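You operate a simulated robot arm through the tools that you are given. There is no shell and no other tool. Be economical: measure what you need, move in short steps, check, and stop when the job is done.

The job below is to be done with a simulated two-armed robot. You get a single attempt, and the scene is never put back.

TASK
Answer the ringing line, put the call on hold and hang up.
Fine: lift the handset, pass it to your other hand, press the line key that the display names, then HOLD.

Only the result counts: the job must be done as asked and must still hold three seconds after the hand-in. Knocking over, shifting, dropping, spilling or breaking anything else fails it.

THE ROBOT
Two 6-joint arms with two-finger grippers on one trunk, on a base that drives. Base frame: it is fixed to the floor where the robot stands at the start and does not move with it; the origin is under the middle of the robot, x ahead of it, y to its left, z up; the surface under the hand at the start is at about z = 700. Readings come in mm, degrees, newtons and seconds.
The left shoulder is at the start at [60, 143, 900], the right one opposite. With the tool pointing down near the work surface each hand reaches from about 300 to 720 mm from the robot's upright axis, wherever it stands, measured 20 degrees to its own side. Places, roughly: phone hold key [600, -100, 700]; studio line key [700, -100, 700]; uplink line key [600, -100, 700]; venue line key [700, -100, 700]. Payload 2.45 kg a hand.
The tool frame of a hand sits at the grasp point between the pads (the TCP): z along the fingers, y along the line on which they close. The tips reach 26 mm beyond it. The gripper opens to 96 mm. The gripper's body begins 69 mm behind the TCP.
Orientation is that of the tool frame in the base frame, as [roll, pitch, yaw] about the fixed x, y, z axes, in that order (R = Rz(yaw) Ry(pitch) Rx(roll)). With the fingers straight down and closing along the base's y, the tool's x points along the base's -x, its y along +y and its z along -z.

THE INTERFACE
- The arms move only by the tool drive_tool. It takes "left_deltas", "right_deltas" or both (then of equal length, played together; a hand with none holds still); each is a list of rows, each a list of 3 entries, a list of its own where there are three numbers: the turn, a rotation vector about the base's x, y, z in degrees, then the shift along the base's x, y, z in mm, then the closure in counts, from 0 (fully open) to 255 (shut). In form: [[[ax, ay, az], [dx, dy, dz], jaw], ...]. A call has 1 to 8 rows; each row shifts and turns the commanded pose from where the row before left it. A row lasts 0.2 s, in which the tool goes at most 50 mm and 8.6 degrees; a call with a longer step from one row to the next is refused whole, and so is a gripper value outside its range. Where a pose cannot be reached the arm comes as near as it can. A force on the tool above 40 N (or 10 N above the force at the start of the call, whichever is more), or a blocked arm, ends the call early, and 0.2 s more pass. Each finger halts on what it meets, pressing with about 34 N; the grip force reading is that of the motor and also rises with nothing between the fingers. The clock runs only during rows and for 0.2 s after the last one: add rows that do not move to give the fingers time. The reply holds the time, the measured pose of the TCP, the force on the tool along the base axes, the opening and the grip force, in the units named above and with some noise, with the torque about the TCP (base axes, N m) and any sound that the robot's microphone picked up.
- Cameras (640 x 400 px; columns grow to the right, rows downward): "scene" is now at [130.7, -20.9, 1495.8]; the picture's right is [-0.29, -0.96, 0.00], its down [-0.78, 0.24, -0.58] and it looks along [0.56, -0.17, -0.81] (base axes); focal length 271 px, centre (320, 200). "left" rides on the left gripper at [82, -3, -98] in its tool frame; the picture's right is [0.04, 1.00, 0.00], its down [-0.73, 0.03, -0.68] and it looks along [-0.68, 0.03, 0.73] (tool axes); focal length 256 px, centre (320, 200). "right" rides on the right gripper at [82, 3, -98] in its tool frame; the picture's right is [-0.04, 1.00, 0.00], its down [-0.73, -0.03, -0.68] and it looks along [-0.68, -0.03, 0.73] (tool axes); focal length 256 px, centre (320, 200). There is no depth. A picture from a camera that has moved, and an enlarged one, comes with that camera's place and axes in the base frame and with its lens.
- grab_frame(camera): a new picture of that camera. No time passes.
- raise_lower(by): slides the trunk up (or, below 0, down) by that many mm; the arms and the scene camera ride with it, the base frame stays. It gives what a move gives, with no picture.
- roll_base(legs): drives the robot by 1 to 6 legs, each [ahead, turn to the left] in mm and degrees, along the robot's own axes; the way and the turn of a leg run together, so that a leg with both is an arc; at most 1500 mm and 180 degrees a leg. The arms and the cameras ride along, it lands a little off, and it stops where it bumps. It gives what a move gives.
- aim_head(pan, tilt): turns the head with the scene camera to pan (to the left, within 86 degrees either way) and tilt (down, from -29 to 69), counted from straight ahead of the robot. It gives what a move gives.
- close_up(camera, box): a new picture of the part [left, top, right, bottom] of that camera's present view, enlarged. No time passes.
- job_done(): hands the job in; it is judged then, once.

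Go step by step. Nothing tells you exact positions but the pictures and the camera data: compare them with the known pose of the tool, close in by small moves and look again before you grip or let go. The budget is 120 turns and 100 pictures, counting those below and the enlarged ones. Unless the task says otherwise, let go and move clear before handing in, and close with one line.

The tools are called after ">>>" as name(argument=value, ...) on one line, values as JSON. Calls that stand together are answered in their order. drive_tool: Moves the arms, as the interface text tells. Its arguments: {"type":"object","properties":{"left_deltas":{"type":"array","items":{"type":"array"}},"right_deltas":{"type":"array","items":{"type":"array"}}},"required":[]} The other tools are called the same way: raise_lower (by) slides the trunk up or down; roll_base (legs) drives the base; aim_head (pan, tilt) turns the head that bears the scene camera; grab_frame (camera) takes a picture; close_up (camera, box) takes an enlarged picture of a part of a camera's view; job_done () hands the job in.

At the start:

```text
time: 0.0
left_ee_pos: [417.5, 134.9, 1017.5]
left_tcp_rot: [-180.0, 0.0, 180.0]
left_wrist_force: [0.0, 0.1, -0.9]
left_wrist_torque: [0.0, 0.0, -0.01]
left_finger_gap: 96.0
left_finger_force: 0.0
right_ee_pos: [363.5, -245.3, 1079.9]
right_tcp_rot: [180.0, 0.0, 179.9]
right_wrist_force: [0.0, 0.0, 0.3]
right_wrist_torque: [-0.04, -0.04, 0.04]
right_finger_gap: 96.1
right_finger_force: 0.1
trunk travel left (down, up): [-525.0, 65.0]
robot x, y, heading: [1.6, -0.7, -0.1]
head pan, tilt: [-17.0, 54.5]
```

scene: 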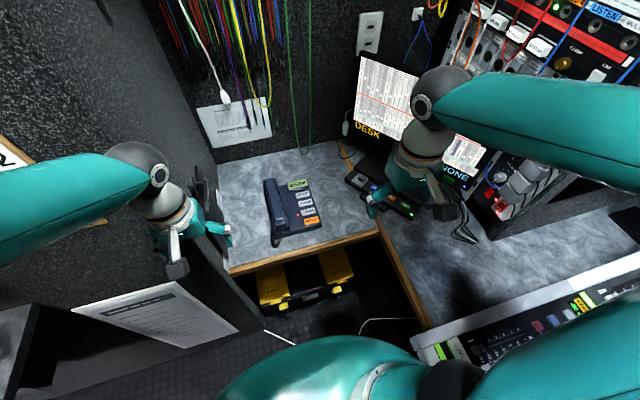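
right: 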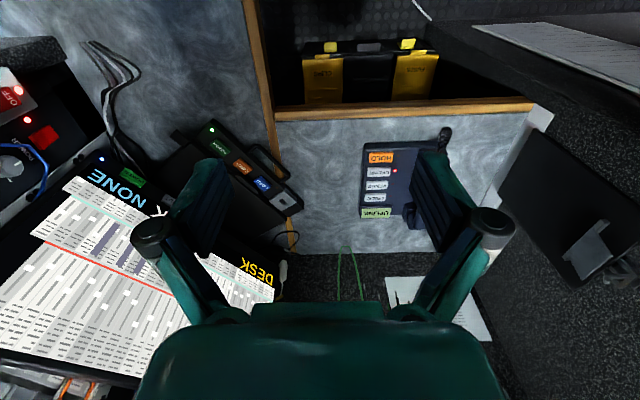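
left: 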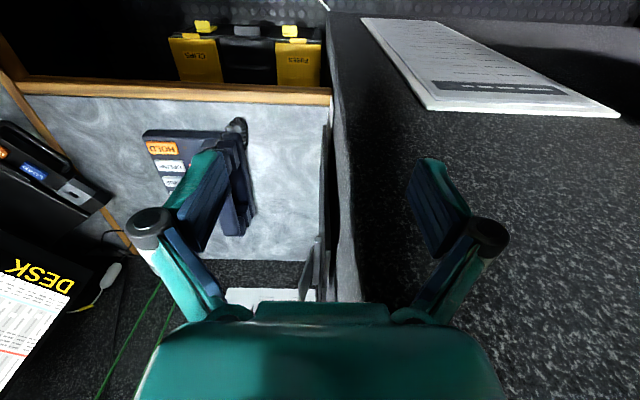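

The phone sits on the desk ahead, with the handset on its left and a column of keys with a display on its right. I'll enlarge it to read the display and the keys.

>>> close_up(camera="scene", box=[240, 160, 360, 260])

>>> close_up(camera="right", box=[340, 120, 480, 240])

>>> close_up(camera="left", box=[120, 100, 280, 260])

```text
4.00 times, centred on (300, 210) of scene
camera zoom: at [130.7, -20.9, 1495.8], right [-0.29, -0.96, 0.0], down [-0.78, 0.24, -0.58], along [0.56, -0.17, -0.81], focal length 1082 px, centre (400, 160)
```

zoom: 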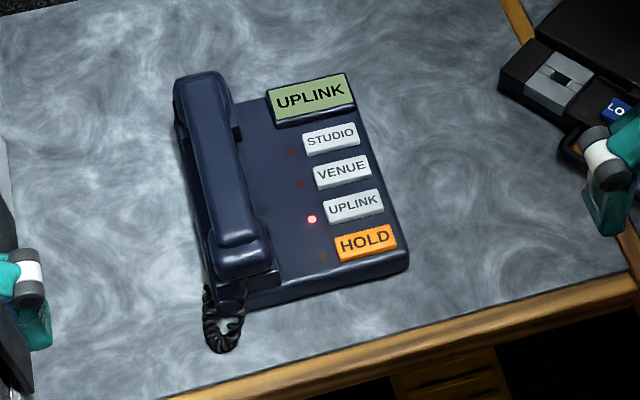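

```text
3.33 times, centred on (410, 180) of right
camera zoom: at [281.2, -243.3, 1177.8], right [0.04, 1.0, 0.0], down [0.73, -0.03, 0.68], along [0.68, -0.03, -0.73], focal length 853 px, centre (20, 267)
```

zoom: 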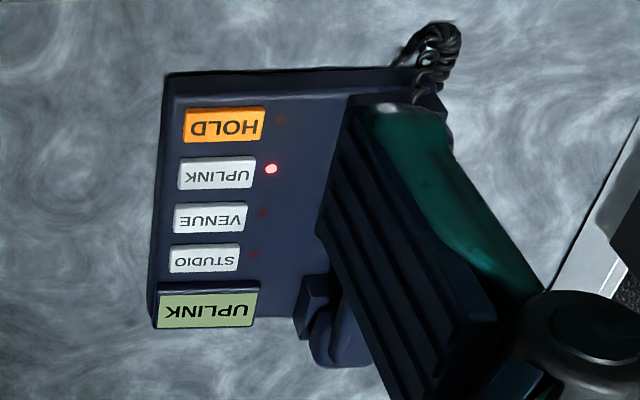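

```text
2.50 times, centred on (200, 180) of left
camera zoom: at [337.5, 130.8, 1113.6], right [-0.04, 1.0, 0.0], down [0.73, 0.03, 0.68], along [0.68, 0.03, -0.73], focal length 640 px, centre (620, 250)
```

zoom: 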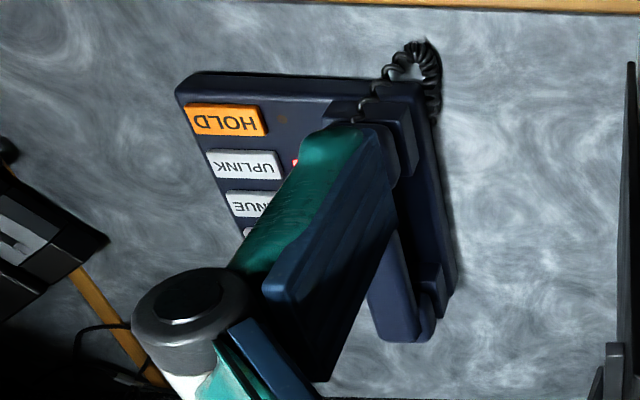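

The display names UPLINK, whose lamp is lit. HOLD is near [585,-128,728], UPLINK near [622,-129,728], and the handset runs along x from about 572 to 774 at y≈-28. Before moving I'll look at what is around the left hand and at the handset.

>>> close_up(camera="scene", box=[60, 100, 300, 340])

>>> close_up(camera="right", box=[440, 0, 640, 320])

```text
1.67 times, centred on (180, 220) of scene
camera zoom: at [130.7, -20.9, 1495.8], right [-0.29, -0.96, 0.0], down [-0.78, 0.24, -0.58], along [0.56, -0.17, -0.81], focal length 451 px, centre (553, 167)
```

zoom: 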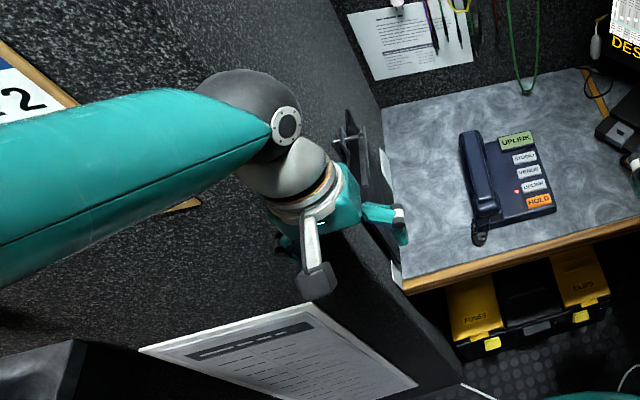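

```text
1.25 times, centred on (540, 160) of right
camera zoom: at [281.2, -243.3, 1177.8], right [0.04, 1.0, 0.0], down [0.73, -0.03, 0.68], along [0.68, -0.03, -0.73], focal length 320 px, centre (45, 250)
```

zoom: 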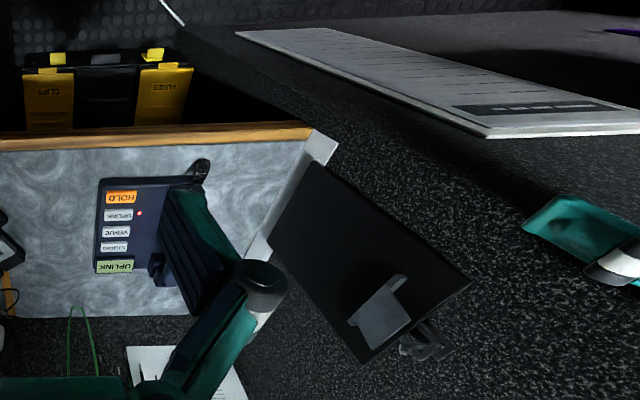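

The way to the handset looks free. There is a wall at y≈275 and a black panel at y≈150, x>520, so I'll do the hand-over at x<480. The right hand now goes to a point above the handset.

>>> drive_tool(right_deltas=[[[0, 0, 0], [20, 20, 0], 0], [[0, 0, 0], [25, 30, -10], 0], [[0, 0, 0], [30, 30, -20], 0], [[0, 0, 0], [30, 30, -20], 0], [[0, 0, 0], [30, 30, -20], 0], [[0, 0, 0], [30, 30, -20], 0], [[0, 0, 0], [25, 25, -20], 0], [[0, 0, 0], [20, 20, -20], 0]])

>>> grab_frame(camera="right")

```text
time: 1.8
left_ee_pos: [419.3, 132.9, 1016.8]
left_tcp_rot: [180.0, -0.1, 180.0]
left_wrist_force: [1.0, 0.2, 0.2]
left_wrist_torque: [0.01, 0.0, 0.02]
left_finger_gap: 96.2
left_finger_force: 0.1
right_ee_pos: [573.8, -32.9, 949.6]
right_tcp_rot: [179.9, -0.1, -179.9]
right_wrist_force: [-0.2, 0.2, -0.4]
right_wrist_torque: [0.01, 0.0, 0.01]
right_finger_gap: 95.9
right_finger_force: 0.1
trunk travel left (down, up): [-525.0, 65.0]
robot x, y, heading: [-2.9, 0.9, -0.3]
head pan, tilt: [-17.0, 54.5]
```

```text
91 pictures are left
camera right: at [491.5, -29.9, 1046.9], right [0.04, 1.0, 0.0], down [0.73, -0.03, 0.68], along [0.68, -0.03, -0.74], focal length 256 px, centre (320, 200)
```

right: 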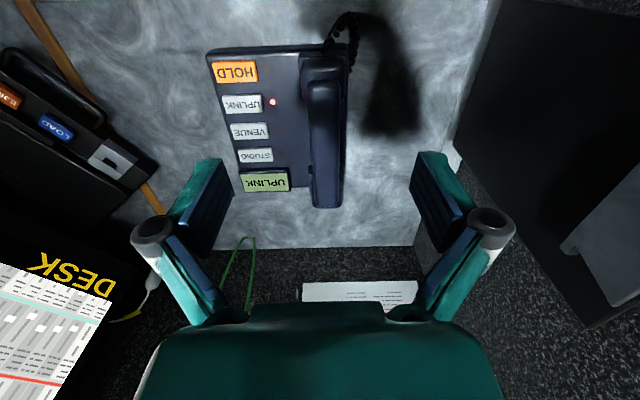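

The handset runs along x from about 562 to 765 at y≈-31, turned by about -1.5°, and is around 45 mm wide. I'll move over its middle.

>>> drive_tool(right_deltas=[[[0, 0, 0], [25, 1, -15], 0], [[0, 0, 0], [35, 1, -30], 0], [[0, 0, -1.5], [30, 0, -30], 0], [[0, 0, 0], [5, 0, -15], 0]])

>>> grab_frame(camera="right")

>>> grab_frame(camera="scene")

```text
time: 2.8
left_ee_pos: [418.6, 135.0, 1016.9]
left_tcp_rot: [-180.0, 0.1, 180.0]
left_wrist_force: [0.3, -1.4, 0.1]
left_wrist_torque: [0.0, -0.01, 0.03]
left_finger_gap: 96.1
left_finger_force: 0.1
right_ee_pos: [660.1, -31.8, 859.5]
right_tcp_rot: [179.9, -0.1, 178.5]
right_wrist_force: [-0.1, -0.8, 0.3]
right_wrist_torque: [-0.03, -0.03, -0.04]
right_finger_gap: 96.0
right_finger_force: 0.0
right hand out of reach, approached as far as the arm can: row 3
trunk travel left (down, up): [-525.0, 65.0]
robot x, y, heading: [-1.3, 0.9, 0.2]
head pan, tilt: [-17.0, 54.5]
```

```text
90 pictures are left
camera right: at [579.0, -26.4, 956.8], right [0.07, 1.0, 0.0], down [0.73, -0.05, 0.68], along [0.68, -0.04, -0.74], focal length 256 px, centre (320, 200)
```

right: 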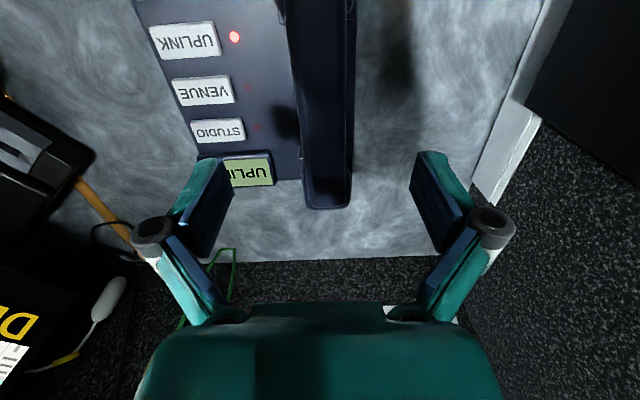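

```text
89 pictures are left
camera scene: at [130.8, -20.8, 1495.9], right [-0.29, -0.96, 0.0], down [-0.78, 0.24, -0.58], along [0.56, -0.17, -0.81], focal length 271 px, centre (320, 200)
```

scene: 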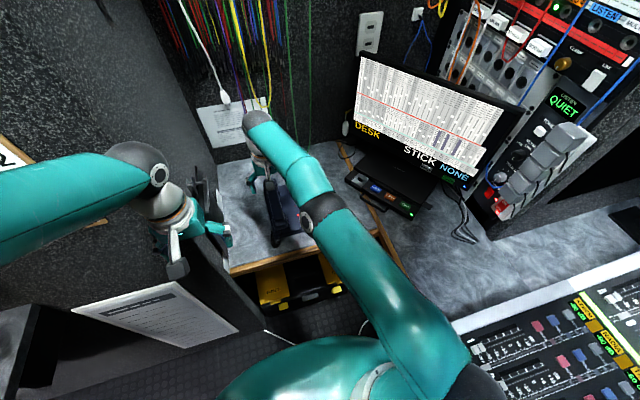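

The phone is centred in the hand and x≈660 is the edge of the arm's reach, which is close to the handset's middle. I'll come down to z≈800 and check the height from the side.

>>> drive_tool(right_deltas=[[[0, 0, 0], [-4, 3, -20], 0], [[0, 0, 0], [0, 0, -20], 0], [[0, 0, 0], [0, 0, -15], 0]])

>>> grab_frame(camera="right")

>>> close_up(camera="scene", box=[230, 130, 350, 250])

>>> grab_frame(camera="left")

```text
time: 3.6
left_ee_pos: [417.5, 133.9, 1017.5]
left_tcp_rot: [180.0, 0.1, -180.0]
left_wrist_force: [-0.3, -1.0, -0.7]
left_wrist_torque: [0.02, 0.03, 0.03]
left_finger_gap: 96.1
left_finger_force: 0.0
right_ee_pos: [656.8, -26.7, 803.7]
right_tcp_rot: [180.0, -0.1, 178.5]
right_wrist_force: [0.7, 1.0, -0.4]
right_wrist_torque: [0.01, 0.0, -0.01]
right_finger_gap: 96.1
right_finger_force: 0.2
trunk travel left (down, up): [-525.0, 65.0]
robot x, y, heading: [-0.6, 1.6, 0.1]
head pan, tilt: [-17.0, 54.5]
```

```text
88 pictures are left
camera right: at [575.9, -21.6, 901.1], right [0.07, 1.0, 0.0], down [0.73, -0.05, 0.68], along [0.68, -0.05, -0.73], focal length 256 px, centre (320, 200)
```

right: 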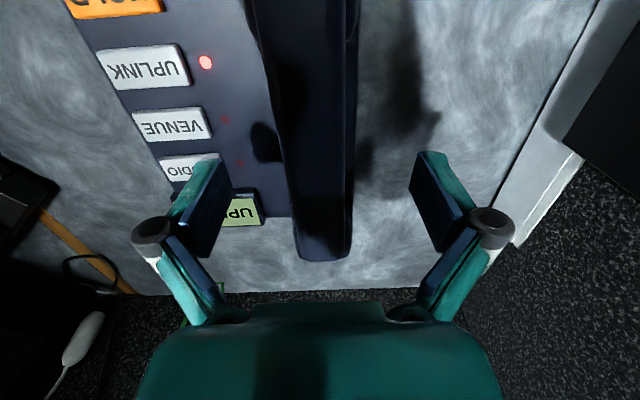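

```text
3.33 times, centred on (290, 190) of scene
camera zoom: at [131.3, -20.9, 1495.8], right [-0.29, -0.96, 0.0], down [-0.78, 0.24, -0.58], along [0.56, -0.17, -0.81], focal length 902 px, centre (420, 233)
```

zoom: 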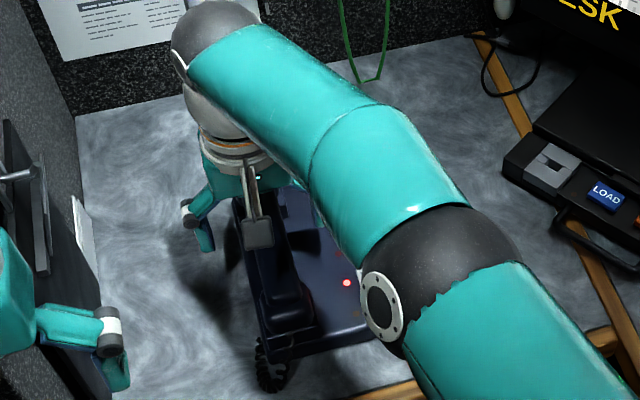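

```text
86 pictures are left
camera left: at [337.9, 130.8, 1113.9], right [-0.04, 1.0, 0.0], down [0.73, 0.03, 0.68], along [0.68, 0.03, -0.73], focal length 256 px, centre (320, 200)
```

left: 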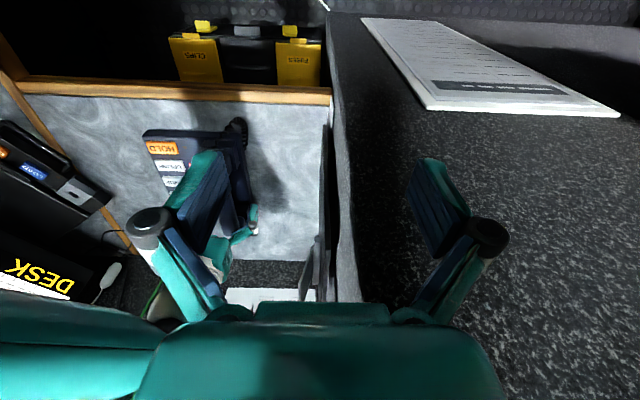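

Triangulation puts the handset's top at about z 780, the key tops at about 734, and the hand is centred on the handset. I'll go down 33 mm so the pads flank the shaft.

>>> drive_tool(right_deltas=[[[0, 0, 0], [0, 0, -10], 0], [[0, 0, 0], [0, -1, -10], 0], [[0, 0, 0], [0, 0, -8], 0], [[0, 0, 0], [0, 0, -5], 0]])

>>> grab_frame(camera="right")

>>> close_up(camera="left", box=[120, 100, 300, 280])

```text
time: 4.6
left_ee_pos: [417.2, 133.0, 1017.8]
left_tcp_rot: [-180.0, -0.1, 179.9]
left_wrist_force: [0.5, -0.5, -0.4]
left_wrist_torque: [0.0, -0.03, 0.01]
left_finger_gap: 95.9
left_finger_force: 0.0
right_ee_pos: [656.8, -27.9, 771.7]
right_tcp_rot: [-179.9, -0.1, 178.5]
right_wrist_force: [0.4, -0.7, 0.0]
right_wrist_torque: [-0.03, 0.04, -0.01]
right_finger_gap: 95.9
right_finger_force: 0.0
trunk travel left (down, up): [-525.0, 65.0]
robot x, y, heading: [0.6, -0.3, -0.3]
head pan, tilt: [-17.0, 54.5]
```

```text
85 pictures are left
camera right: at [575.9, -23.6, 869.3], right [0.07, 1.0, 0.0], down [0.73, -0.05, 0.68], along [0.68, -0.04, -0.73], focal length 256 px, centre (320, 200)
```

right: 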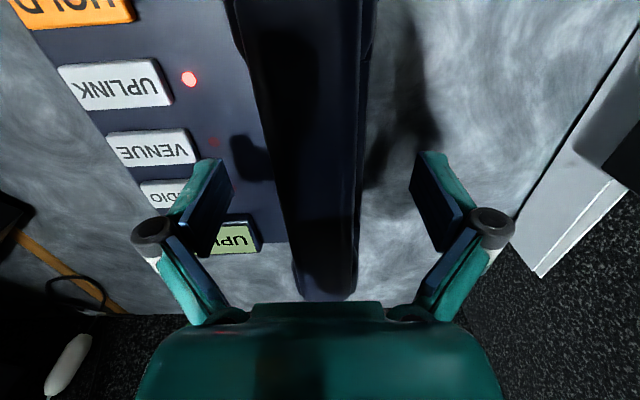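

```text
2.22 times, centred on (210, 190) of left
camera zoom: at [337.8, 130.8, 1114.0], right [-0.04, 1.0, 0.0], down [0.73, 0.03, 0.68], along [0.68, 0.03, -0.73], focal length 569 px, centre (564, 222)
```

zoom: 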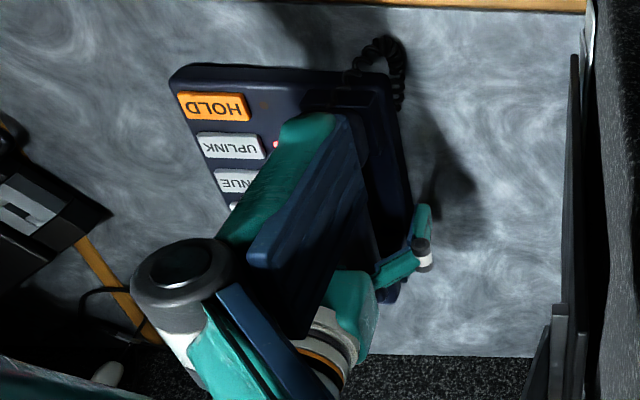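

The shaft sits midway between the fingers. I'll close to a small gap first, check, and then grip.

>>> drive_tool(right_deltas=[[[0, 0, 0], [0, 0, -3], 60], [[0, 0, 0], [0, 0, 0], 110], [[0, 0, 0], [0, 0, 0], 110]])

>>> grab_frame(camera="right")

```text
time: 5.4
left_ee_pos: [417.6, 132.7, 1018.6]
left_tcp_rot: [-180.0, 0.0, -180.0]
left_wrist_force: [-0.3, 0.2, -1.0]
left_wrist_torque: [0.0, 0.02, 0.0]
left_finger_gap: 96.0
left_finger_force: 0.1
right_ee_pos: [657.9, -27.8, 768.7]
right_tcp_rot: [180.0, 0.0, 178.5]
right_wrist_force: [1.0, 1.6, 0.8]
right_wrist_torque: [0.01, -0.01, -0.01]
right_finger_gap: 54.7
right_finger_force: 0.1
trunk travel left (down, up): [-525.0, 65.0]
robot x, y, heading: [1.4, -1.2, -0.1]
head pan, tilt: [-17.0, 54.5]
```

```text
83 pictures are left
camera right: at [575.6, -23.5, 866.3], right [0.07, 1.0, 0.0], down [0.73, -0.05, 0.68], along [0.68, -0.04, -0.73], focal length 256 px, centre (320, 200)
```

right: 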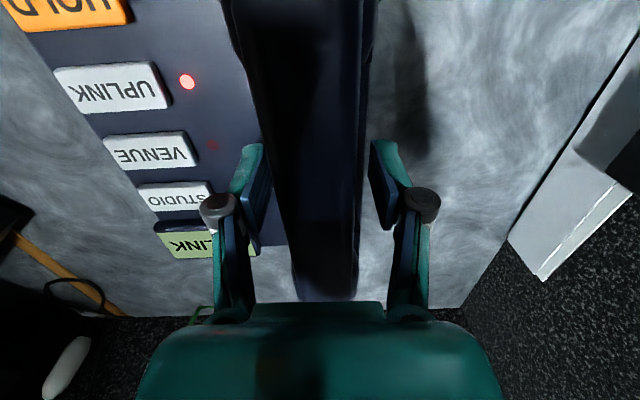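

The fingers straddle the shaft evenly, so I'll grip it.

>>> drive_tool(right_deltas=[[[0, 0, 0], [0, 0, 0], 140], [[0, 0, 0], [0, 0, 0], 170], [[0, 0, 0], [0, 0, 0], 255], [[0, 0, 0], [0, 0, 0], 255]])

>>> grab_frame(camera="right")

```text
time: 6.4
left_ee_pos: [417.9, 133.4, 1017.4]
left_tcp_rot: [-179.9, 0.0, -180.0]
left_wrist_force: [-1.2, -0.5, -0.6]
left_wrist_torque: [0.05, 0.06, 0.0]
left_finger_gap: 96.0
left_finger_force: 0.1
right_ee_pos: [656.9, -28.3, 769.7]
right_tcp_rot: [-180.0, 0.0, 178.5]
right_wrist_force: [-0.4, -0.7, 0.3]
right_wrist_torque: [0.01, 0.06, -0.01]
right_finger_gap: 31.7
right_finger_force: 33.8
trunk travel left (down, up): [-525.0, 65.0]
robot x, y, heading: [4.0, 1.5, 0.0]
head pan, tilt: [-17.0, 54.5]
```

```text
82 pictures are left
camera right: at [575.6, -23.5, 866.5], right [0.07, 1.0, 0.0], down [0.73, -0.05, 0.68], along [0.68, -0.04, -0.73], focal length 256 px, centre (320, 200)
```

right: 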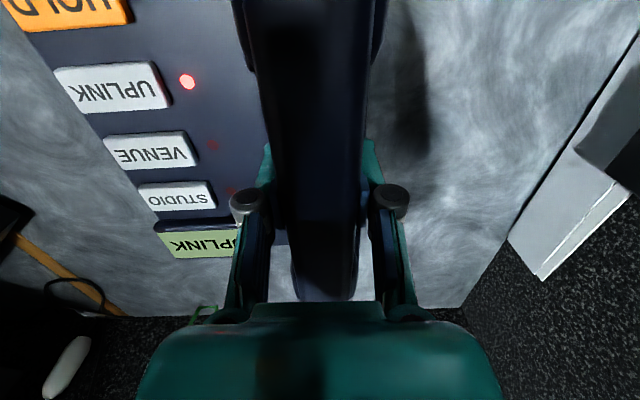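

It is gripped, 31.7 mm wide, with the TCP at [657,-28,769.5] and yaw 178.5. I'll note that as the cradle pose and lift straight up.

>>> drive_tool(right_deltas=[[[0, 0, 0], [0, 0, 10], 255], [[0, 0, 0], [0, 0, 15], 255], [[0, 0, 0], [0, 0, 25], 255], [[0, 0, 0], [0, 0, 25], 255], [[0, 0, 0], [0, 0, 25], 255]])

>>> grab_frame(camera="right")

>>> grab_frame(camera="scene")

```text
time: 7.6
left_ee_pos: [417.5, 132.9, 1017.4]
left_tcp_rot: [-180.0, 0.0, 180.0]
left_wrist_force: [-0.5, 0.0, -0.4]
left_wrist_torque: [-0.03, -0.04, 0.02]
left_finger_gap: 96.0
left_finger_force: 0.1
right_ee_pos: [657.2, -28.9, 869.9]
right_tcp_rot: [-179.9, 0.0, 178.5]
right_wrist_force: [-0.5, 0.4, -2.5]
right_wrist_torque: [0.01, 0.0, -0.04]
right_finger_gap: 33.3
right_finger_force: 34.4
trunk travel left (down, up): [-525.0, 65.0]
robot x, y, heading: [1.8, -2.2, -0.1]
head pan, tilt: [-17.0, 54.5]
```

```text
81 pictures are left
camera right: at [575.2, -24.3, 966.6], right [0.07, 1.0, 0.0], down [0.73, -0.05, 0.68], along [0.68, -0.04, -0.74], focal length 256 px, centre (320, 200)
```

right: 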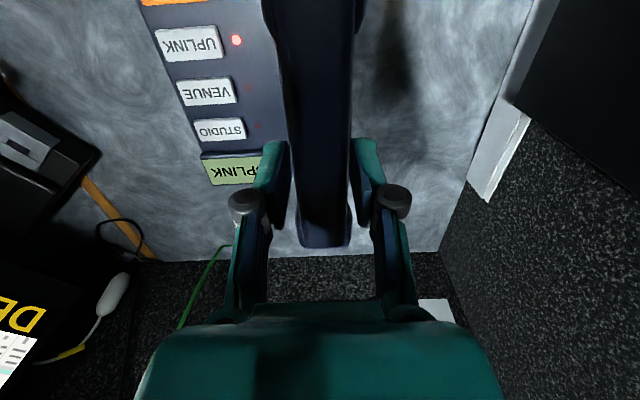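

```text
80 pictures are left
camera scene: at [131.1, -20.8, 1495.8], right [-0.29, -0.96, 0.0], down [-0.78, 0.24, -0.58], along [0.56, -0.17, -0.81], focal length 271 px, centre (320, 200)
```

scene: 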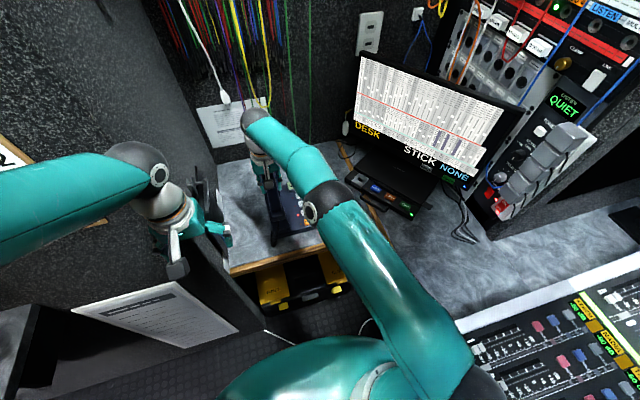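

Seen from the hand, the handset seems to have pitched in the pads, with its far end lower than before. I'll look closer.

>>> close_up(camera="right", box=[180, 0, 440, 260])

>>> close_up(camera="left", box=[120, 80, 320, 280])

>>> close_up(camera="scene", box=[230, 140, 330, 260])

```text
1.54 times, centred on (310, 130) of right
camera zoom: at [575.2, -24.3, 966.6], right [0.07, 1.0, 0.0], down [0.73, -0.05, 0.68], along [0.68, -0.04, -0.74], focal length 394 px, centre (335, 308)
```

zoom: 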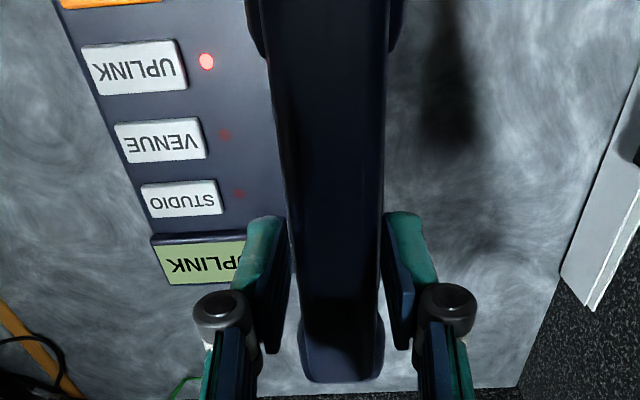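

```text
2.00 times, centred on (220, 180) of left
camera zoom: at [337.7, 130.8, 1114.0], right [-0.04, 1.0, 0.0], down [0.73, 0.03, 0.68], along [0.68, 0.03, -0.73], focal length 512 px, centre (520, 240)
```

zoom: 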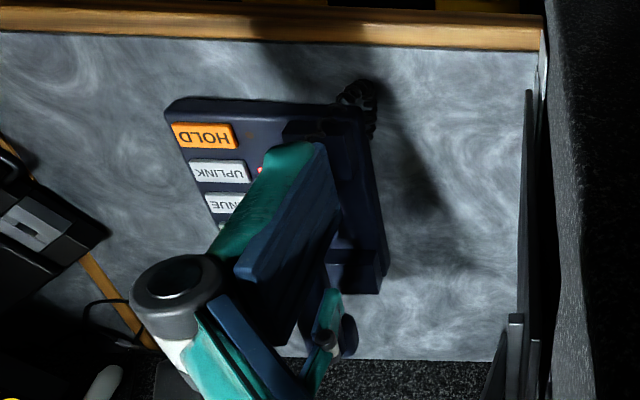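

```text
3.33 times, centred on (280, 200) of scene
camera zoom: at [131.1, -20.8, 1495.8], right [-0.29, -0.96, 0.0], down [-0.78, 0.24, -0.58], along [0.56, -0.17, -0.81], focal length 902 px, centre (453, 200)
```

zoom: 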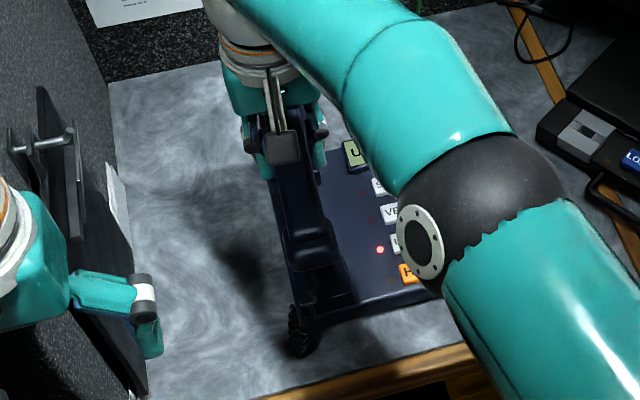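

The handset has swung about 20–25° nose-down in the pads. That is fine for now, and the hand can make up for it later. I'll bring it back toward the robot and up, tilting the right hand 45° so that its fingers point down-left.

>>> drive_tool(right_deltas=[[[0, 0, 0], [-20, 0, 15], 255], [[0, 0, 0], [-30, 0, 20], 255], [[7.5, 0, 0], [-30, 0, 15], 255], [[7.5, 0, 0], [-30, 0, 15], 255], [[7.5, 0, 0], [-30, 0, 15], 255], [[7.5, 0, 0], [-20, 0, 15], 255], [[7.5, 0, 0], [-15, 0, 10], 255], [[7.5, 0, 0], [-10, 0, 5], 255]])

>>> grab_frame(camera="right")

>>> grab_frame(camera="scene")

>>> grab_frame(camera="left")

```text
time: 9.4
left_ee_pos: [418.8, 134.8, 1017.7]
left_tcp_rot: [-180.0, 0.0, 180.0]
left_wrist_force: [-0.4, -0.1, 0.2]
left_wrist_torque: [0.02, 0.0, -0.01]
left_finger_gap: 96.2
left_finger_force: 0.0
right_ee_pos: [472.8, -27.4, 978.5]
right_tcp_rot: [135.0, -1.1, 178.9]
right_wrist_force: [0.1, -0.1, -2.1]
right_wrist_torque: [-0.04, 0.01, 0.03]
right_finger_gap: 33.2
right_finger_force: 34.0
trunk travel left (down, up): [-525.0, 65.0]
robot x, y, heading: [-0.8, 2.1, -0.1]
head pan, tilt: [-17.0, 54.5]
```

```text
76 pictures are left
camera right: at [390.2, -93.7, 1050.7], right [0.07, 0.7, 0.71], down [0.73, -0.52, 0.44], along [0.68, 0.49, -0.55], focal length 256 px, centre (320, 200)
```

right: 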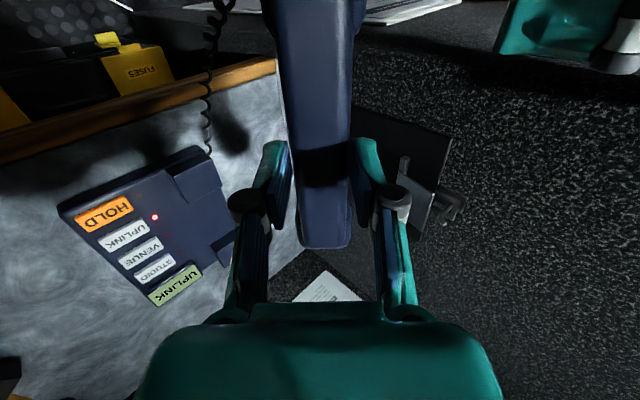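

```text
75 pictures are left
camera scene: at [131.2, -21.2, 1495.8], right [-0.29, -0.96, 0.0], down [-0.78, 0.24, -0.58], along [0.56, -0.17, -0.81], focal length 271 px, centre (320, 200)
```

scene: 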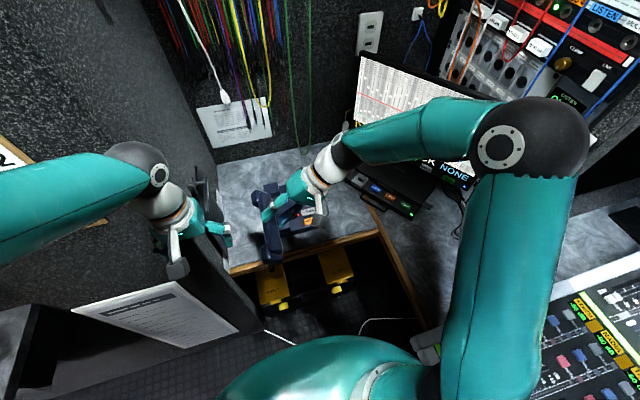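

```text
74 pictures are left
camera left: at [337.8, 130.5, 1114.0], right [-0.04, 1.0, 0.0], down [0.73, 0.03, 0.68], along [0.68, 0.03, -0.73], focal length 256 px, centre (320, 200)
```

left: 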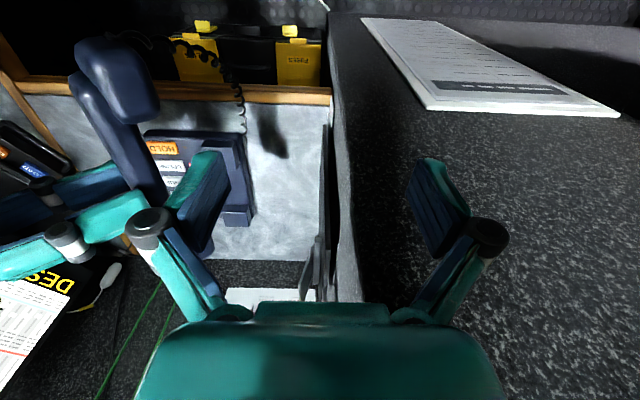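

The cord follows and the pitch in the pads is unchanged. I'll zoom in to measure how far the handset has pitched.

>>> close_up(camera="scene", box=[230, 160, 350, 280])

>>> close_up(camera="left", box=[0, 20, 240, 260])

```text
3.33 times, centred on (290, 220) of scene
camera zoom: at [131.2, -21.2, 1495.8], right [-0.29, -0.96, 0.0], down [-0.78, 0.24, -0.58], along [0.56, -0.17, -0.81], focal length 902 px, centre (420, 133)
```

zoom: 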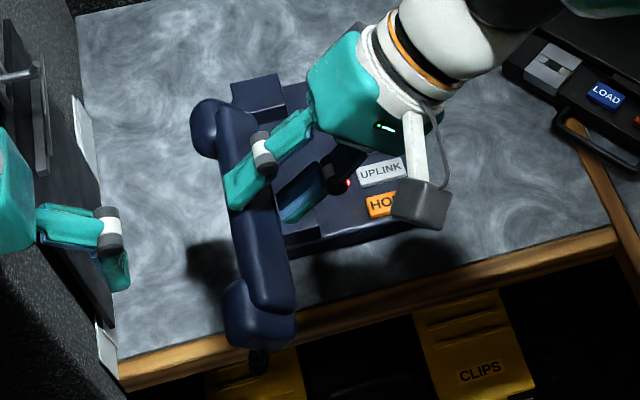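

```text
1.67 times, centred on (120, 140) of left
camera zoom: at [337.8, 130.5, 1114.0], right [-0.04, 1.0, 0.0], down [0.73, 0.03, 0.68], along [0.68, 0.03, -0.73], focal length 427 px, centre (653, 300)
```

zoom: 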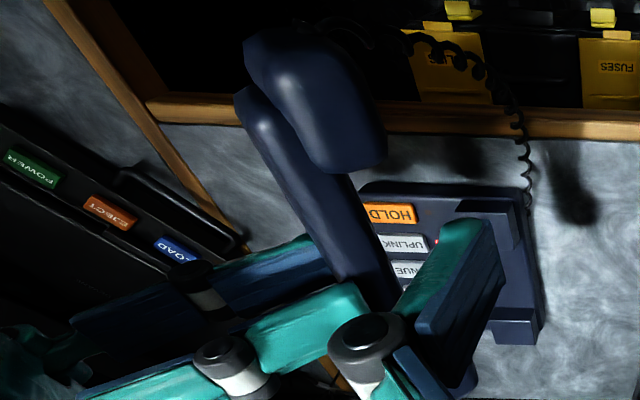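

The handset's axis is in fact level along x. The shaft centre sits near y≈-3, z≈960, about 15–25 mm past the right TCP, so it slid down a little in the pads but is held steadily. Next the left hand tilts 45° the other way and lines up at a stand-off.

>>> drive_tool(left_deltas=[[[-7.5, 0, 0], [3, -8, 5], 0], [[-7.5, 0, 0], [4, -9, 5], 0], [[-7.5, 0, 0], [3, -9, 5], 0], [[-7.5, 0, 0], [3, -9, 4], 0], [[-7.5, 0, 0], [3, -9, 4], 0], [[-7.5, 0, 0], [3, -8, 4], 0]])

>>> grab_frame(camera="left")

>>> grab_frame(camera="scene")

>>> close_up(camera="scene", box=[190, 160, 330, 280])

```text
time: 10.2
left_ee_pos: [421.0, 104.4, 1031.9]
left_tcp_rot: [-159.6, -0.3, 179.1]
left_wrist_force: [-10.8, -18.5, 4.5]
left_wrist_torque: [2.12, -1.23, -0.18]
left_finger_gap: 95.5
left_finger_force: 0.1
right_ee_pos: [470.3, -29.9, 978.8]
right_tcp_rot: [134.8, -0.9, 178.9]
right_wrist_force: [-0.4, 0.2, -2.0]
right_wrist_torque: [-0.06, 0.04, 0.01]
right_finger_gap: 33.5
right_finger_force: 34.2
trunk travel left (down, up): [-525.0, 65.0]
robot x, y, heading: [2.0, 0.7, 0.2]
head pan, tilt: [-17.0, 54.5]
stopped in row 3 (left hand): the force on the tool passed its limit at 44 N (the readings are from after the stop); the commanded pose is now the measured one
```

```text
71 pictures are left
camera left: at [341.7, 136.9, 1124.8], right [-0.03, 0.94, -0.35], down [0.74, 0.25, 0.62], along [0.67, -0.24, -0.7], focal length 256 px, centre (320, 200)
```

left: 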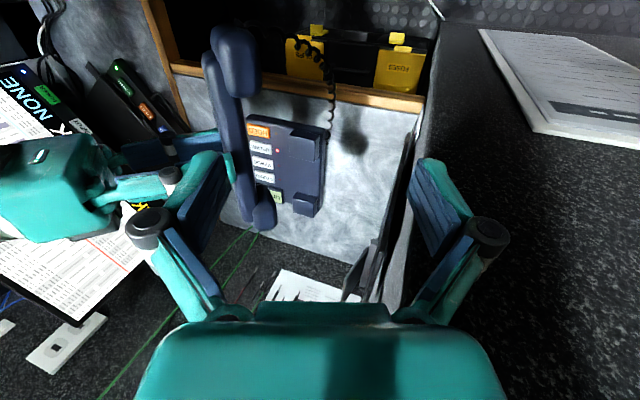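

```text
70 pictures are left
camera scene: at [128.5, -23.9, 1496.2], right [-0.29, -0.96, 0.0], down [-0.78, 0.24, -0.58], along [0.56, -0.17, -0.81], focal length 271 px, centre (320, 200)
```

scene: 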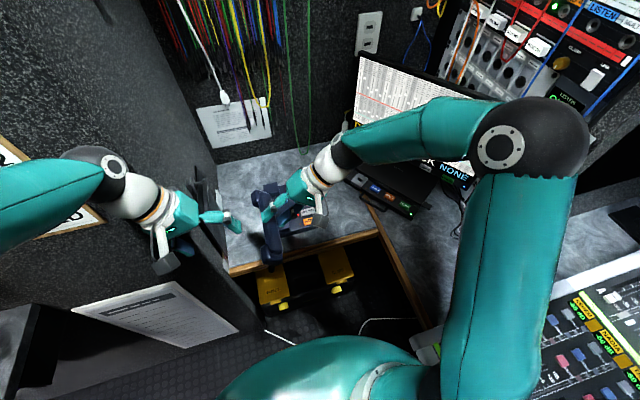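

```text
3.33 times, centred on (260, 220) of scene
camera zoom: at [128.5, -23.9, 1496.2], right [-0.29, -0.96, 0.0], down [-0.78, 0.24, -0.58], along [0.56, -0.17, -0.81], focal length 902 px, centre (520, 133)
```

zoom: 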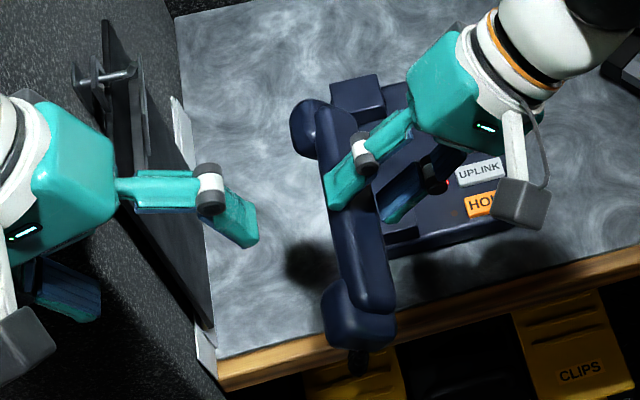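

The left arm's wrist brushed the wall on the left. I'll back it off to the right first, and shift the hand-over spot about 90 mm to the right with the right hand tilted to 60°, so the left needs only 30°.

>>> drive_tool(left_deltas=[[[0, 0, 0], [0, -15, 5], 0], [[0, 0, 0], [0, -15, 5], 0], [[0, 0, 0], [0, -5, 0], 0], [[0, 0, 0], [0, 0, 0], 0]], right_deltas=[[[0, 0, 0], [0, -20, 0], 255], [[0, 0, 0], [0, -30, 0], 255], [[7.5, 0, 0], [0, -25, 0], 255], [[7.5, 0, 0], [0, -15, 0], 255]])

```text
time: 11.2
left_ee_pos: [422.2, 72.1, 1042.8]
left_tcp_rot: [-159.6, -0.2, 179.5]
left_wrist_force: [-0.6, -0.2, -0.7]
left_wrist_torque: [0.03, 0.01, 0.03]
left_finger_gap: 95.9
left_finger_force: 0.1
right_ee_pos: [469.5, -116.7, 981.3]
right_tcp_rot: [119.9, -1.2, 179.2]
right_wrist_force: [-0.3, -0.8, -0.8]
right_wrist_torque: [-0.09, 0.0, -0.02]
right_finger_gap: 33.5
right_finger_force: 33.7
trunk travel left (down, up): [-525.0, 65.0]
robot x, y, heading: [3.8, -2.5, 0.1]
head pan, tilt: [-17.0, 54.5]
```

>>> drive_tool(left_deltas=[[[0, 0, 0], [3, -25, 5], 0], [[-4.8, 0, 0], [5, -30, 6], 0], [[-4.8, 0, 0], [5, -30, 6], 0], [[0, 0, 0], [0, -25, 6], 0], [[0, 0, 0], [0, -6, 0], 0]])

>>> grab_frame(camera="left")

>>> grab_frame(camera="right")

>>> close_up(camera="scene", box=[190, 160, 390, 310])

```text
time: 12.4
left_ee_pos: [438.4, -41.6, 1063.0]
left_tcp_rot: [-149.9, -0.3, 179.4]
left_wrist_force: [0.6, -0.7, -0.8]
left_wrist_torque: [0.03, -0.04, -0.05]
left_finger_gap: 95.9
left_finger_force: 0.0
right_ee_pos: [471.4, -116.0, 980.5]
right_tcp_rot: [120.0, -1.4, 179.2]
right_wrist_force: [-0.1, 0.7, -2.6]
right_wrist_torque: [-0.04, -0.01, 0.02]
right_finger_gap: 33.4
right_finger_force: 34.1
trunk travel left (down, up): [-525.0, 65.0]
robot x, y, heading: [4.1, -1.9, 0.0]
head pan, tilt: [-17.0, 54.5]
```

```text
68 pictures are left
camera left: at [358.1, 6.4, 1149.3], right [-0.03, 0.87, -0.5], down [0.74, 0.36, 0.57], along [0.67, -0.35, -0.65], focal length 256 px, centre (320, 200)
```

left: 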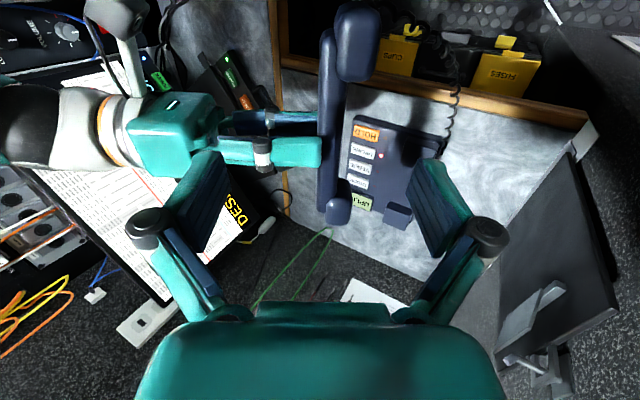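

```text
67 pictures are left
camera right: at [389.7, -199.9, 1032.5], right [0.07, 0.5, 0.86], down [0.73, -0.61, 0.3], along [0.68, 0.61, -0.41], focal length 256 px, centre (320, 200)
```

right: 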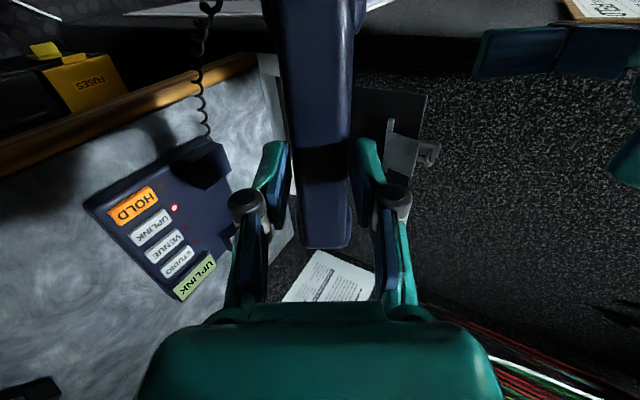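

```text
2.67 times, centred on (290, 235) of scene
camera zoom: at [131.2, -20.9, 1495.8], right [-0.29, -0.96, 0.0], down [-0.78, 0.24, -0.58], along [0.55, -0.17, -0.81], focal length 722 px, centre (400, 107)
```

zoom: 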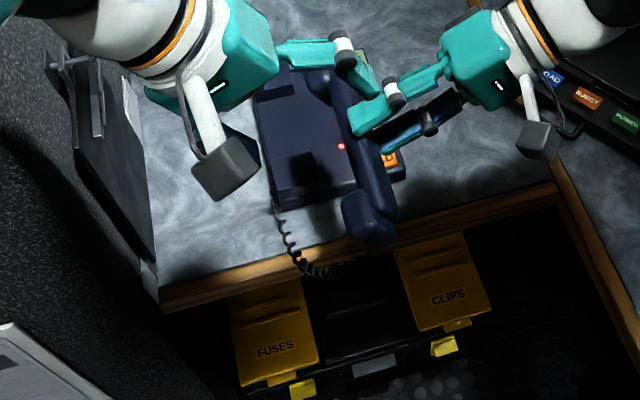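

The left hand looks straight down on the shaft. It is 9 mm off along its closing line, and the free space between mouthpiece and right finger is at x≈441. I'll correct that and go in 60 mm, then look again.

>>> drive_tool(left_deltas=[[[0, 0, 0], [3, 8, -5], 60], [[0, 0, 0], [0, -10, -17.3], 60], [[0, 0, 0], [0, -10, -17.3], 60], [[0, 0, 0], [0, -10, -17.3], 60]])

>>> grab_frame(camera="left")

>>> close_up(camera="scene", box=[230, 160, 370, 280])

```text
time: 13.4
left_ee_pos: [441.2, -65.7, 1006.5]
left_tcp_rot: [-149.9, -0.4, 179.5]
left_wrist_force: [-0.5, 1.2, -0.2]
left_wrist_torque: [0.02, -0.02, 0.02]
left_finger_gap: 73.6
left_finger_force: 0.2
right_ee_pos: [471.6, -116.6, 980.2]
right_tcp_rot: [120.0, -1.3, 179.1]
right_wrist_force: [0.2, -0.7, -2.5]
right_wrist_torque: [-0.07, -0.01, -0.04]
right_finger_gap: 33.5
right_finger_force: 33.9
trunk travel left (down, up): [-525.0, 65.0]
robot x, y, heading: [0.0, -4.3, -0.1]
head pan, tilt: [-17.0, 54.5]
```

```text
65 pictures are left
camera left: at [361.4, -18.4, 1092.3], right [-0.03, 0.87, -0.5], down [0.74, 0.36, 0.57], along [0.67, -0.35, -0.65], focal length 256 px, centre (320, 200)
```

left: 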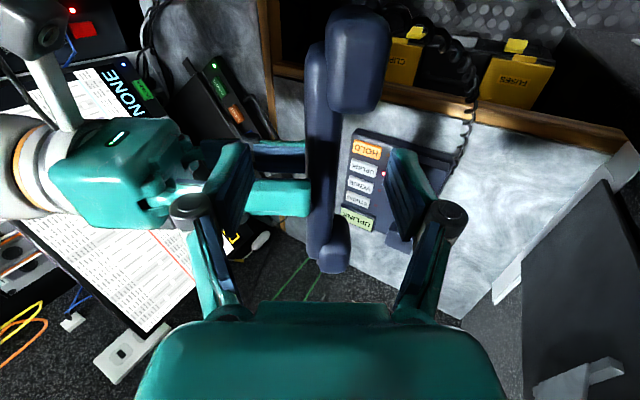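

```text
3.33 times, centred on (300, 220) of scene
camera zoom: at [131.4, -21.3, 1495.8], right [-0.29, -0.96, 0.0], down [-0.78, 0.24, -0.58], along [0.55, -0.17, -0.81], focal length 902 px, centre (387, 133)
```

zoom: 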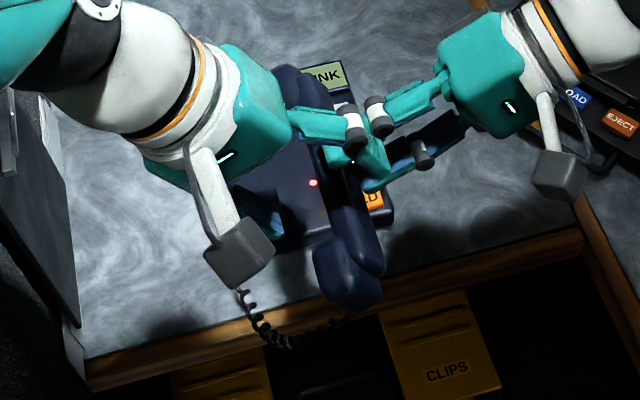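

It is aligned within 3 mm. I'll narrow the jaws so they stay clear of the right knuckles, then go the remaining ~48 mm.

>>> drive_tool(left_deltas=[[[0, 0, 0], [0, 2, -1], 125], [[0, 0, 0], [0, 0, 0], 130], [[0, 0, 0], [0, -7, -12.1], 130], [[0, 0, 0], [0, -7, -12.1], 130]])

>>> grab_frame(camera="left")

>>> close_up(camera="scene", box=[250, 150, 350, 260])

```text
time: 14.4
left_ee_pos: [440.1, -78.0, 982.6]
left_tcp_rot: [-150.1, -0.4, 179.5]
left_wrist_force: [-1.2, 0.6, -0.4]
left_wrist_torque: [0.01, 0.0, -0.01]
left_finger_gap: 46.8
left_finger_force: 0.1
right_ee_pos: [472.5, -117.1, 979.8]
right_tcp_rot: [120.0, -1.2, 179.2]
right_wrist_force: [-0.6, 0.1, -1.5]
right_wrist_torque: [-0.04, 0.01, -0.02]
right_finger_gap: 33.7
right_finger_force: 34.1
trunk travel left (down, up): [-525.0, 65.0]
robot x, y, heading: [-0.7, 1.9, -0.1]
head pan, tilt: [-17.0, 54.5]
```

```text
63 pictures are left
camera left: at [360.9, -30.6, 1068.0], right [-0.03, 0.87, -0.5], down [0.74, 0.36, 0.57], along [0.67, -0.35, -0.65], focal length 256 px, centre (320, 200)
```

left: 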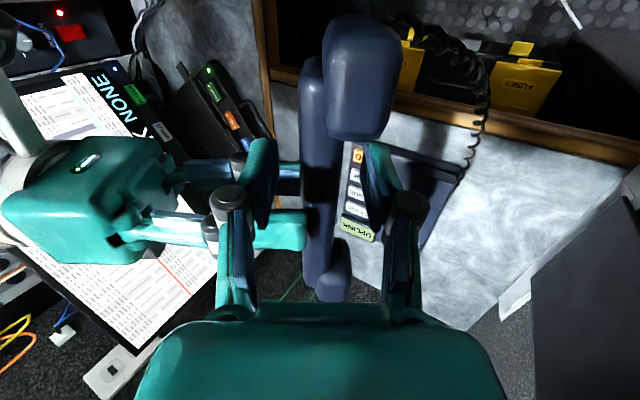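

```text
3.64 times, centred on (300, 205) of scene
camera zoom: at [131.2, -21.1, 1495.8], right [-0.29, -0.96, 0.0], down [-0.78, 0.24, -0.58], along [0.56, -0.17, -0.81], focal length 984 px, centre (393, 182)
```

zoom: 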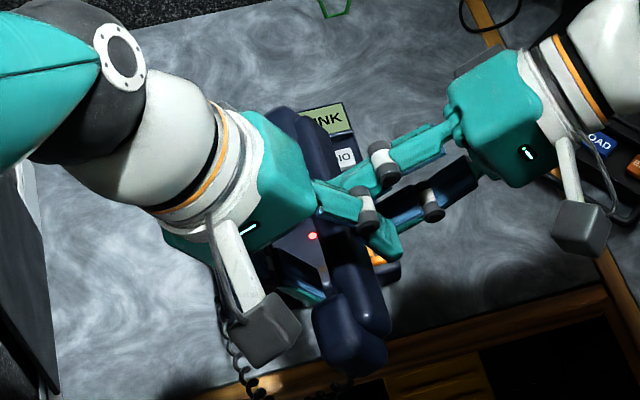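

It is centred on the shaft, with the mouthpiece edge at about x 415 clear of the fingers (428–452). I'll go the last 22 mm.

>>> drive_tool(left_deltas=[[[0, 0, 0], [1, -4, -7], 130], [[0, 0, 0], [0, -4, -7], 130], [[0, 0, 0], [0, -3, -5.2], 130]])

>>> grab_frame(camera="left")

>>> close_up(camera="right", box=[220, 0, 460, 260])

```text
time: 15.2
left_ee_pos: [441.5, -88.1, 963.3]
left_tcp_rot: [-150.0, -0.2, 179.4]
left_wrist_force: [-0.6, -0.1, 0.2]
left_wrist_torque: [0.01, 0.01, -0.03]
left_finger_gap: 47.1
left_finger_force: 0.0
right_ee_pos: [471.9, -117.5, 979.2]
right_tcp_rot: [120.0, -1.4, 179.1]
right_wrist_force: [0.3, 0.0, -1.4]
right_wrist_torque: [-0.06, 0.0, 0.0]
right_finger_gap: 33.5
right_finger_force: 33.6
trunk travel left (down, up): [-525.0, 65.0]
robot x, y, heading: [-2.7, -2.5, -0.1]
head pan, tilt: [-17.0, 54.5]
```

```text
61 pictures are left
camera left: at [361.7, -40.3, 1047.5], right [-0.03, 0.87, -0.5], down [0.74, 0.36, 0.57], along [0.67, -0.35, -0.65], focal length 256 px, centre (320, 200)
```

left: 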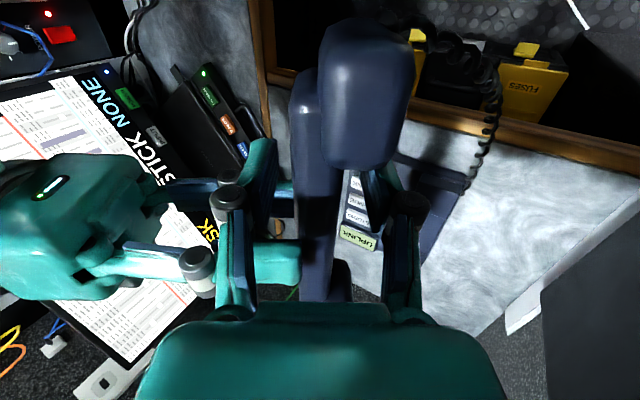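

```text
1.54 times, centred on (340, 130) of right
camera zoom: at [389.7, -200.0, 1032.5], right [0.07, 0.5, 0.86], down [0.73, -0.61, 0.3], along [0.68, 0.61, -0.41], focal length 394 px, centre (289, 308)
```

zoom: 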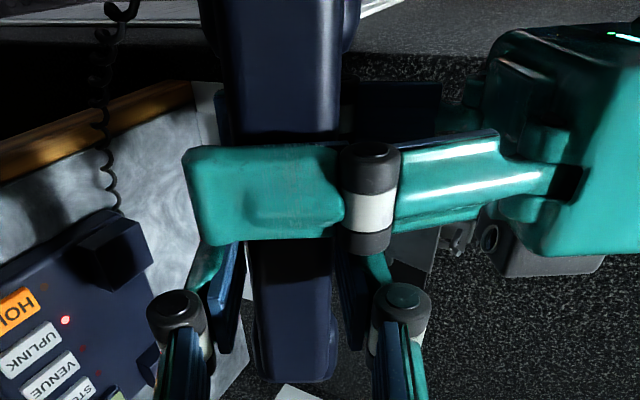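

The left fingers fully straddle the shaft, so the left hand can close.

>>> drive_tool(left_deltas=[[[0, 0, 0], [0, 0, 0], 160], [[0, 0, 0], [0, 0, 0], 190], [[0, 0, 0], [0, 0, 0], 255], [[0, 0, 0], [0, 0, 0], 255]])

>>> grab_frame(camera="left")

>>> grab_frame(camera="right")

```text
time: 16.2
left_ee_pos: [441.2, -87.8, 962.8]
left_tcp_rot: [-149.9, -0.3, 179.5]
left_wrist_force: [-2.5, -11.7, 5.3]
left_wrist_torque: [-0.15, 0.23, 0.25]
left_finger_gap: 20.4
left_finger_force: 33.6
right_ee_pos: [471.6, -116.8, 980.0]
right_tcp_rot: [120.0, -1.3, 179.2]
right_wrist_force: [1.9, 11.8, -6.5]
right_wrist_torque: [0.15, -0.45, -0.66]
right_finger_gap: 33.4
right_finger_force: 34.0
trunk travel left (down, up): [-525.0, 65.0]
robot x, y, heading: [-2.3, -2.0, -0.3]
head pan, tilt: [-17.0, 54.5]
```

```text
59 pictures are left
camera left: at [361.6, -40.8, 1048.1], right [-0.04, 0.86, -0.5], down [0.74, 0.36, 0.57], along [0.67, -0.35, -0.65], focal length 256 px, centre (320, 200)
```

left: 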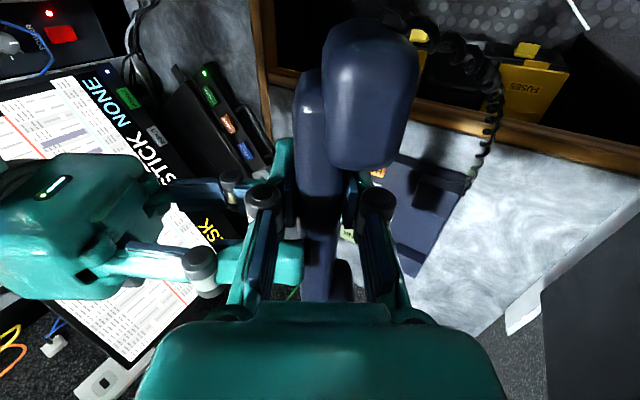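

```text
58 pictures are left
camera right: at [389.7, -199.5, 1032.5], right [0.07, 0.5, 0.86], down [0.73, -0.61, 0.3], along [0.68, 0.61, -0.41], focal length 256 px, centre (320, 200)
```

right: 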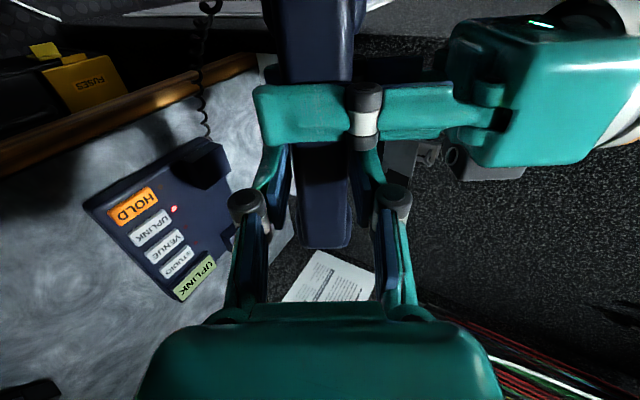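

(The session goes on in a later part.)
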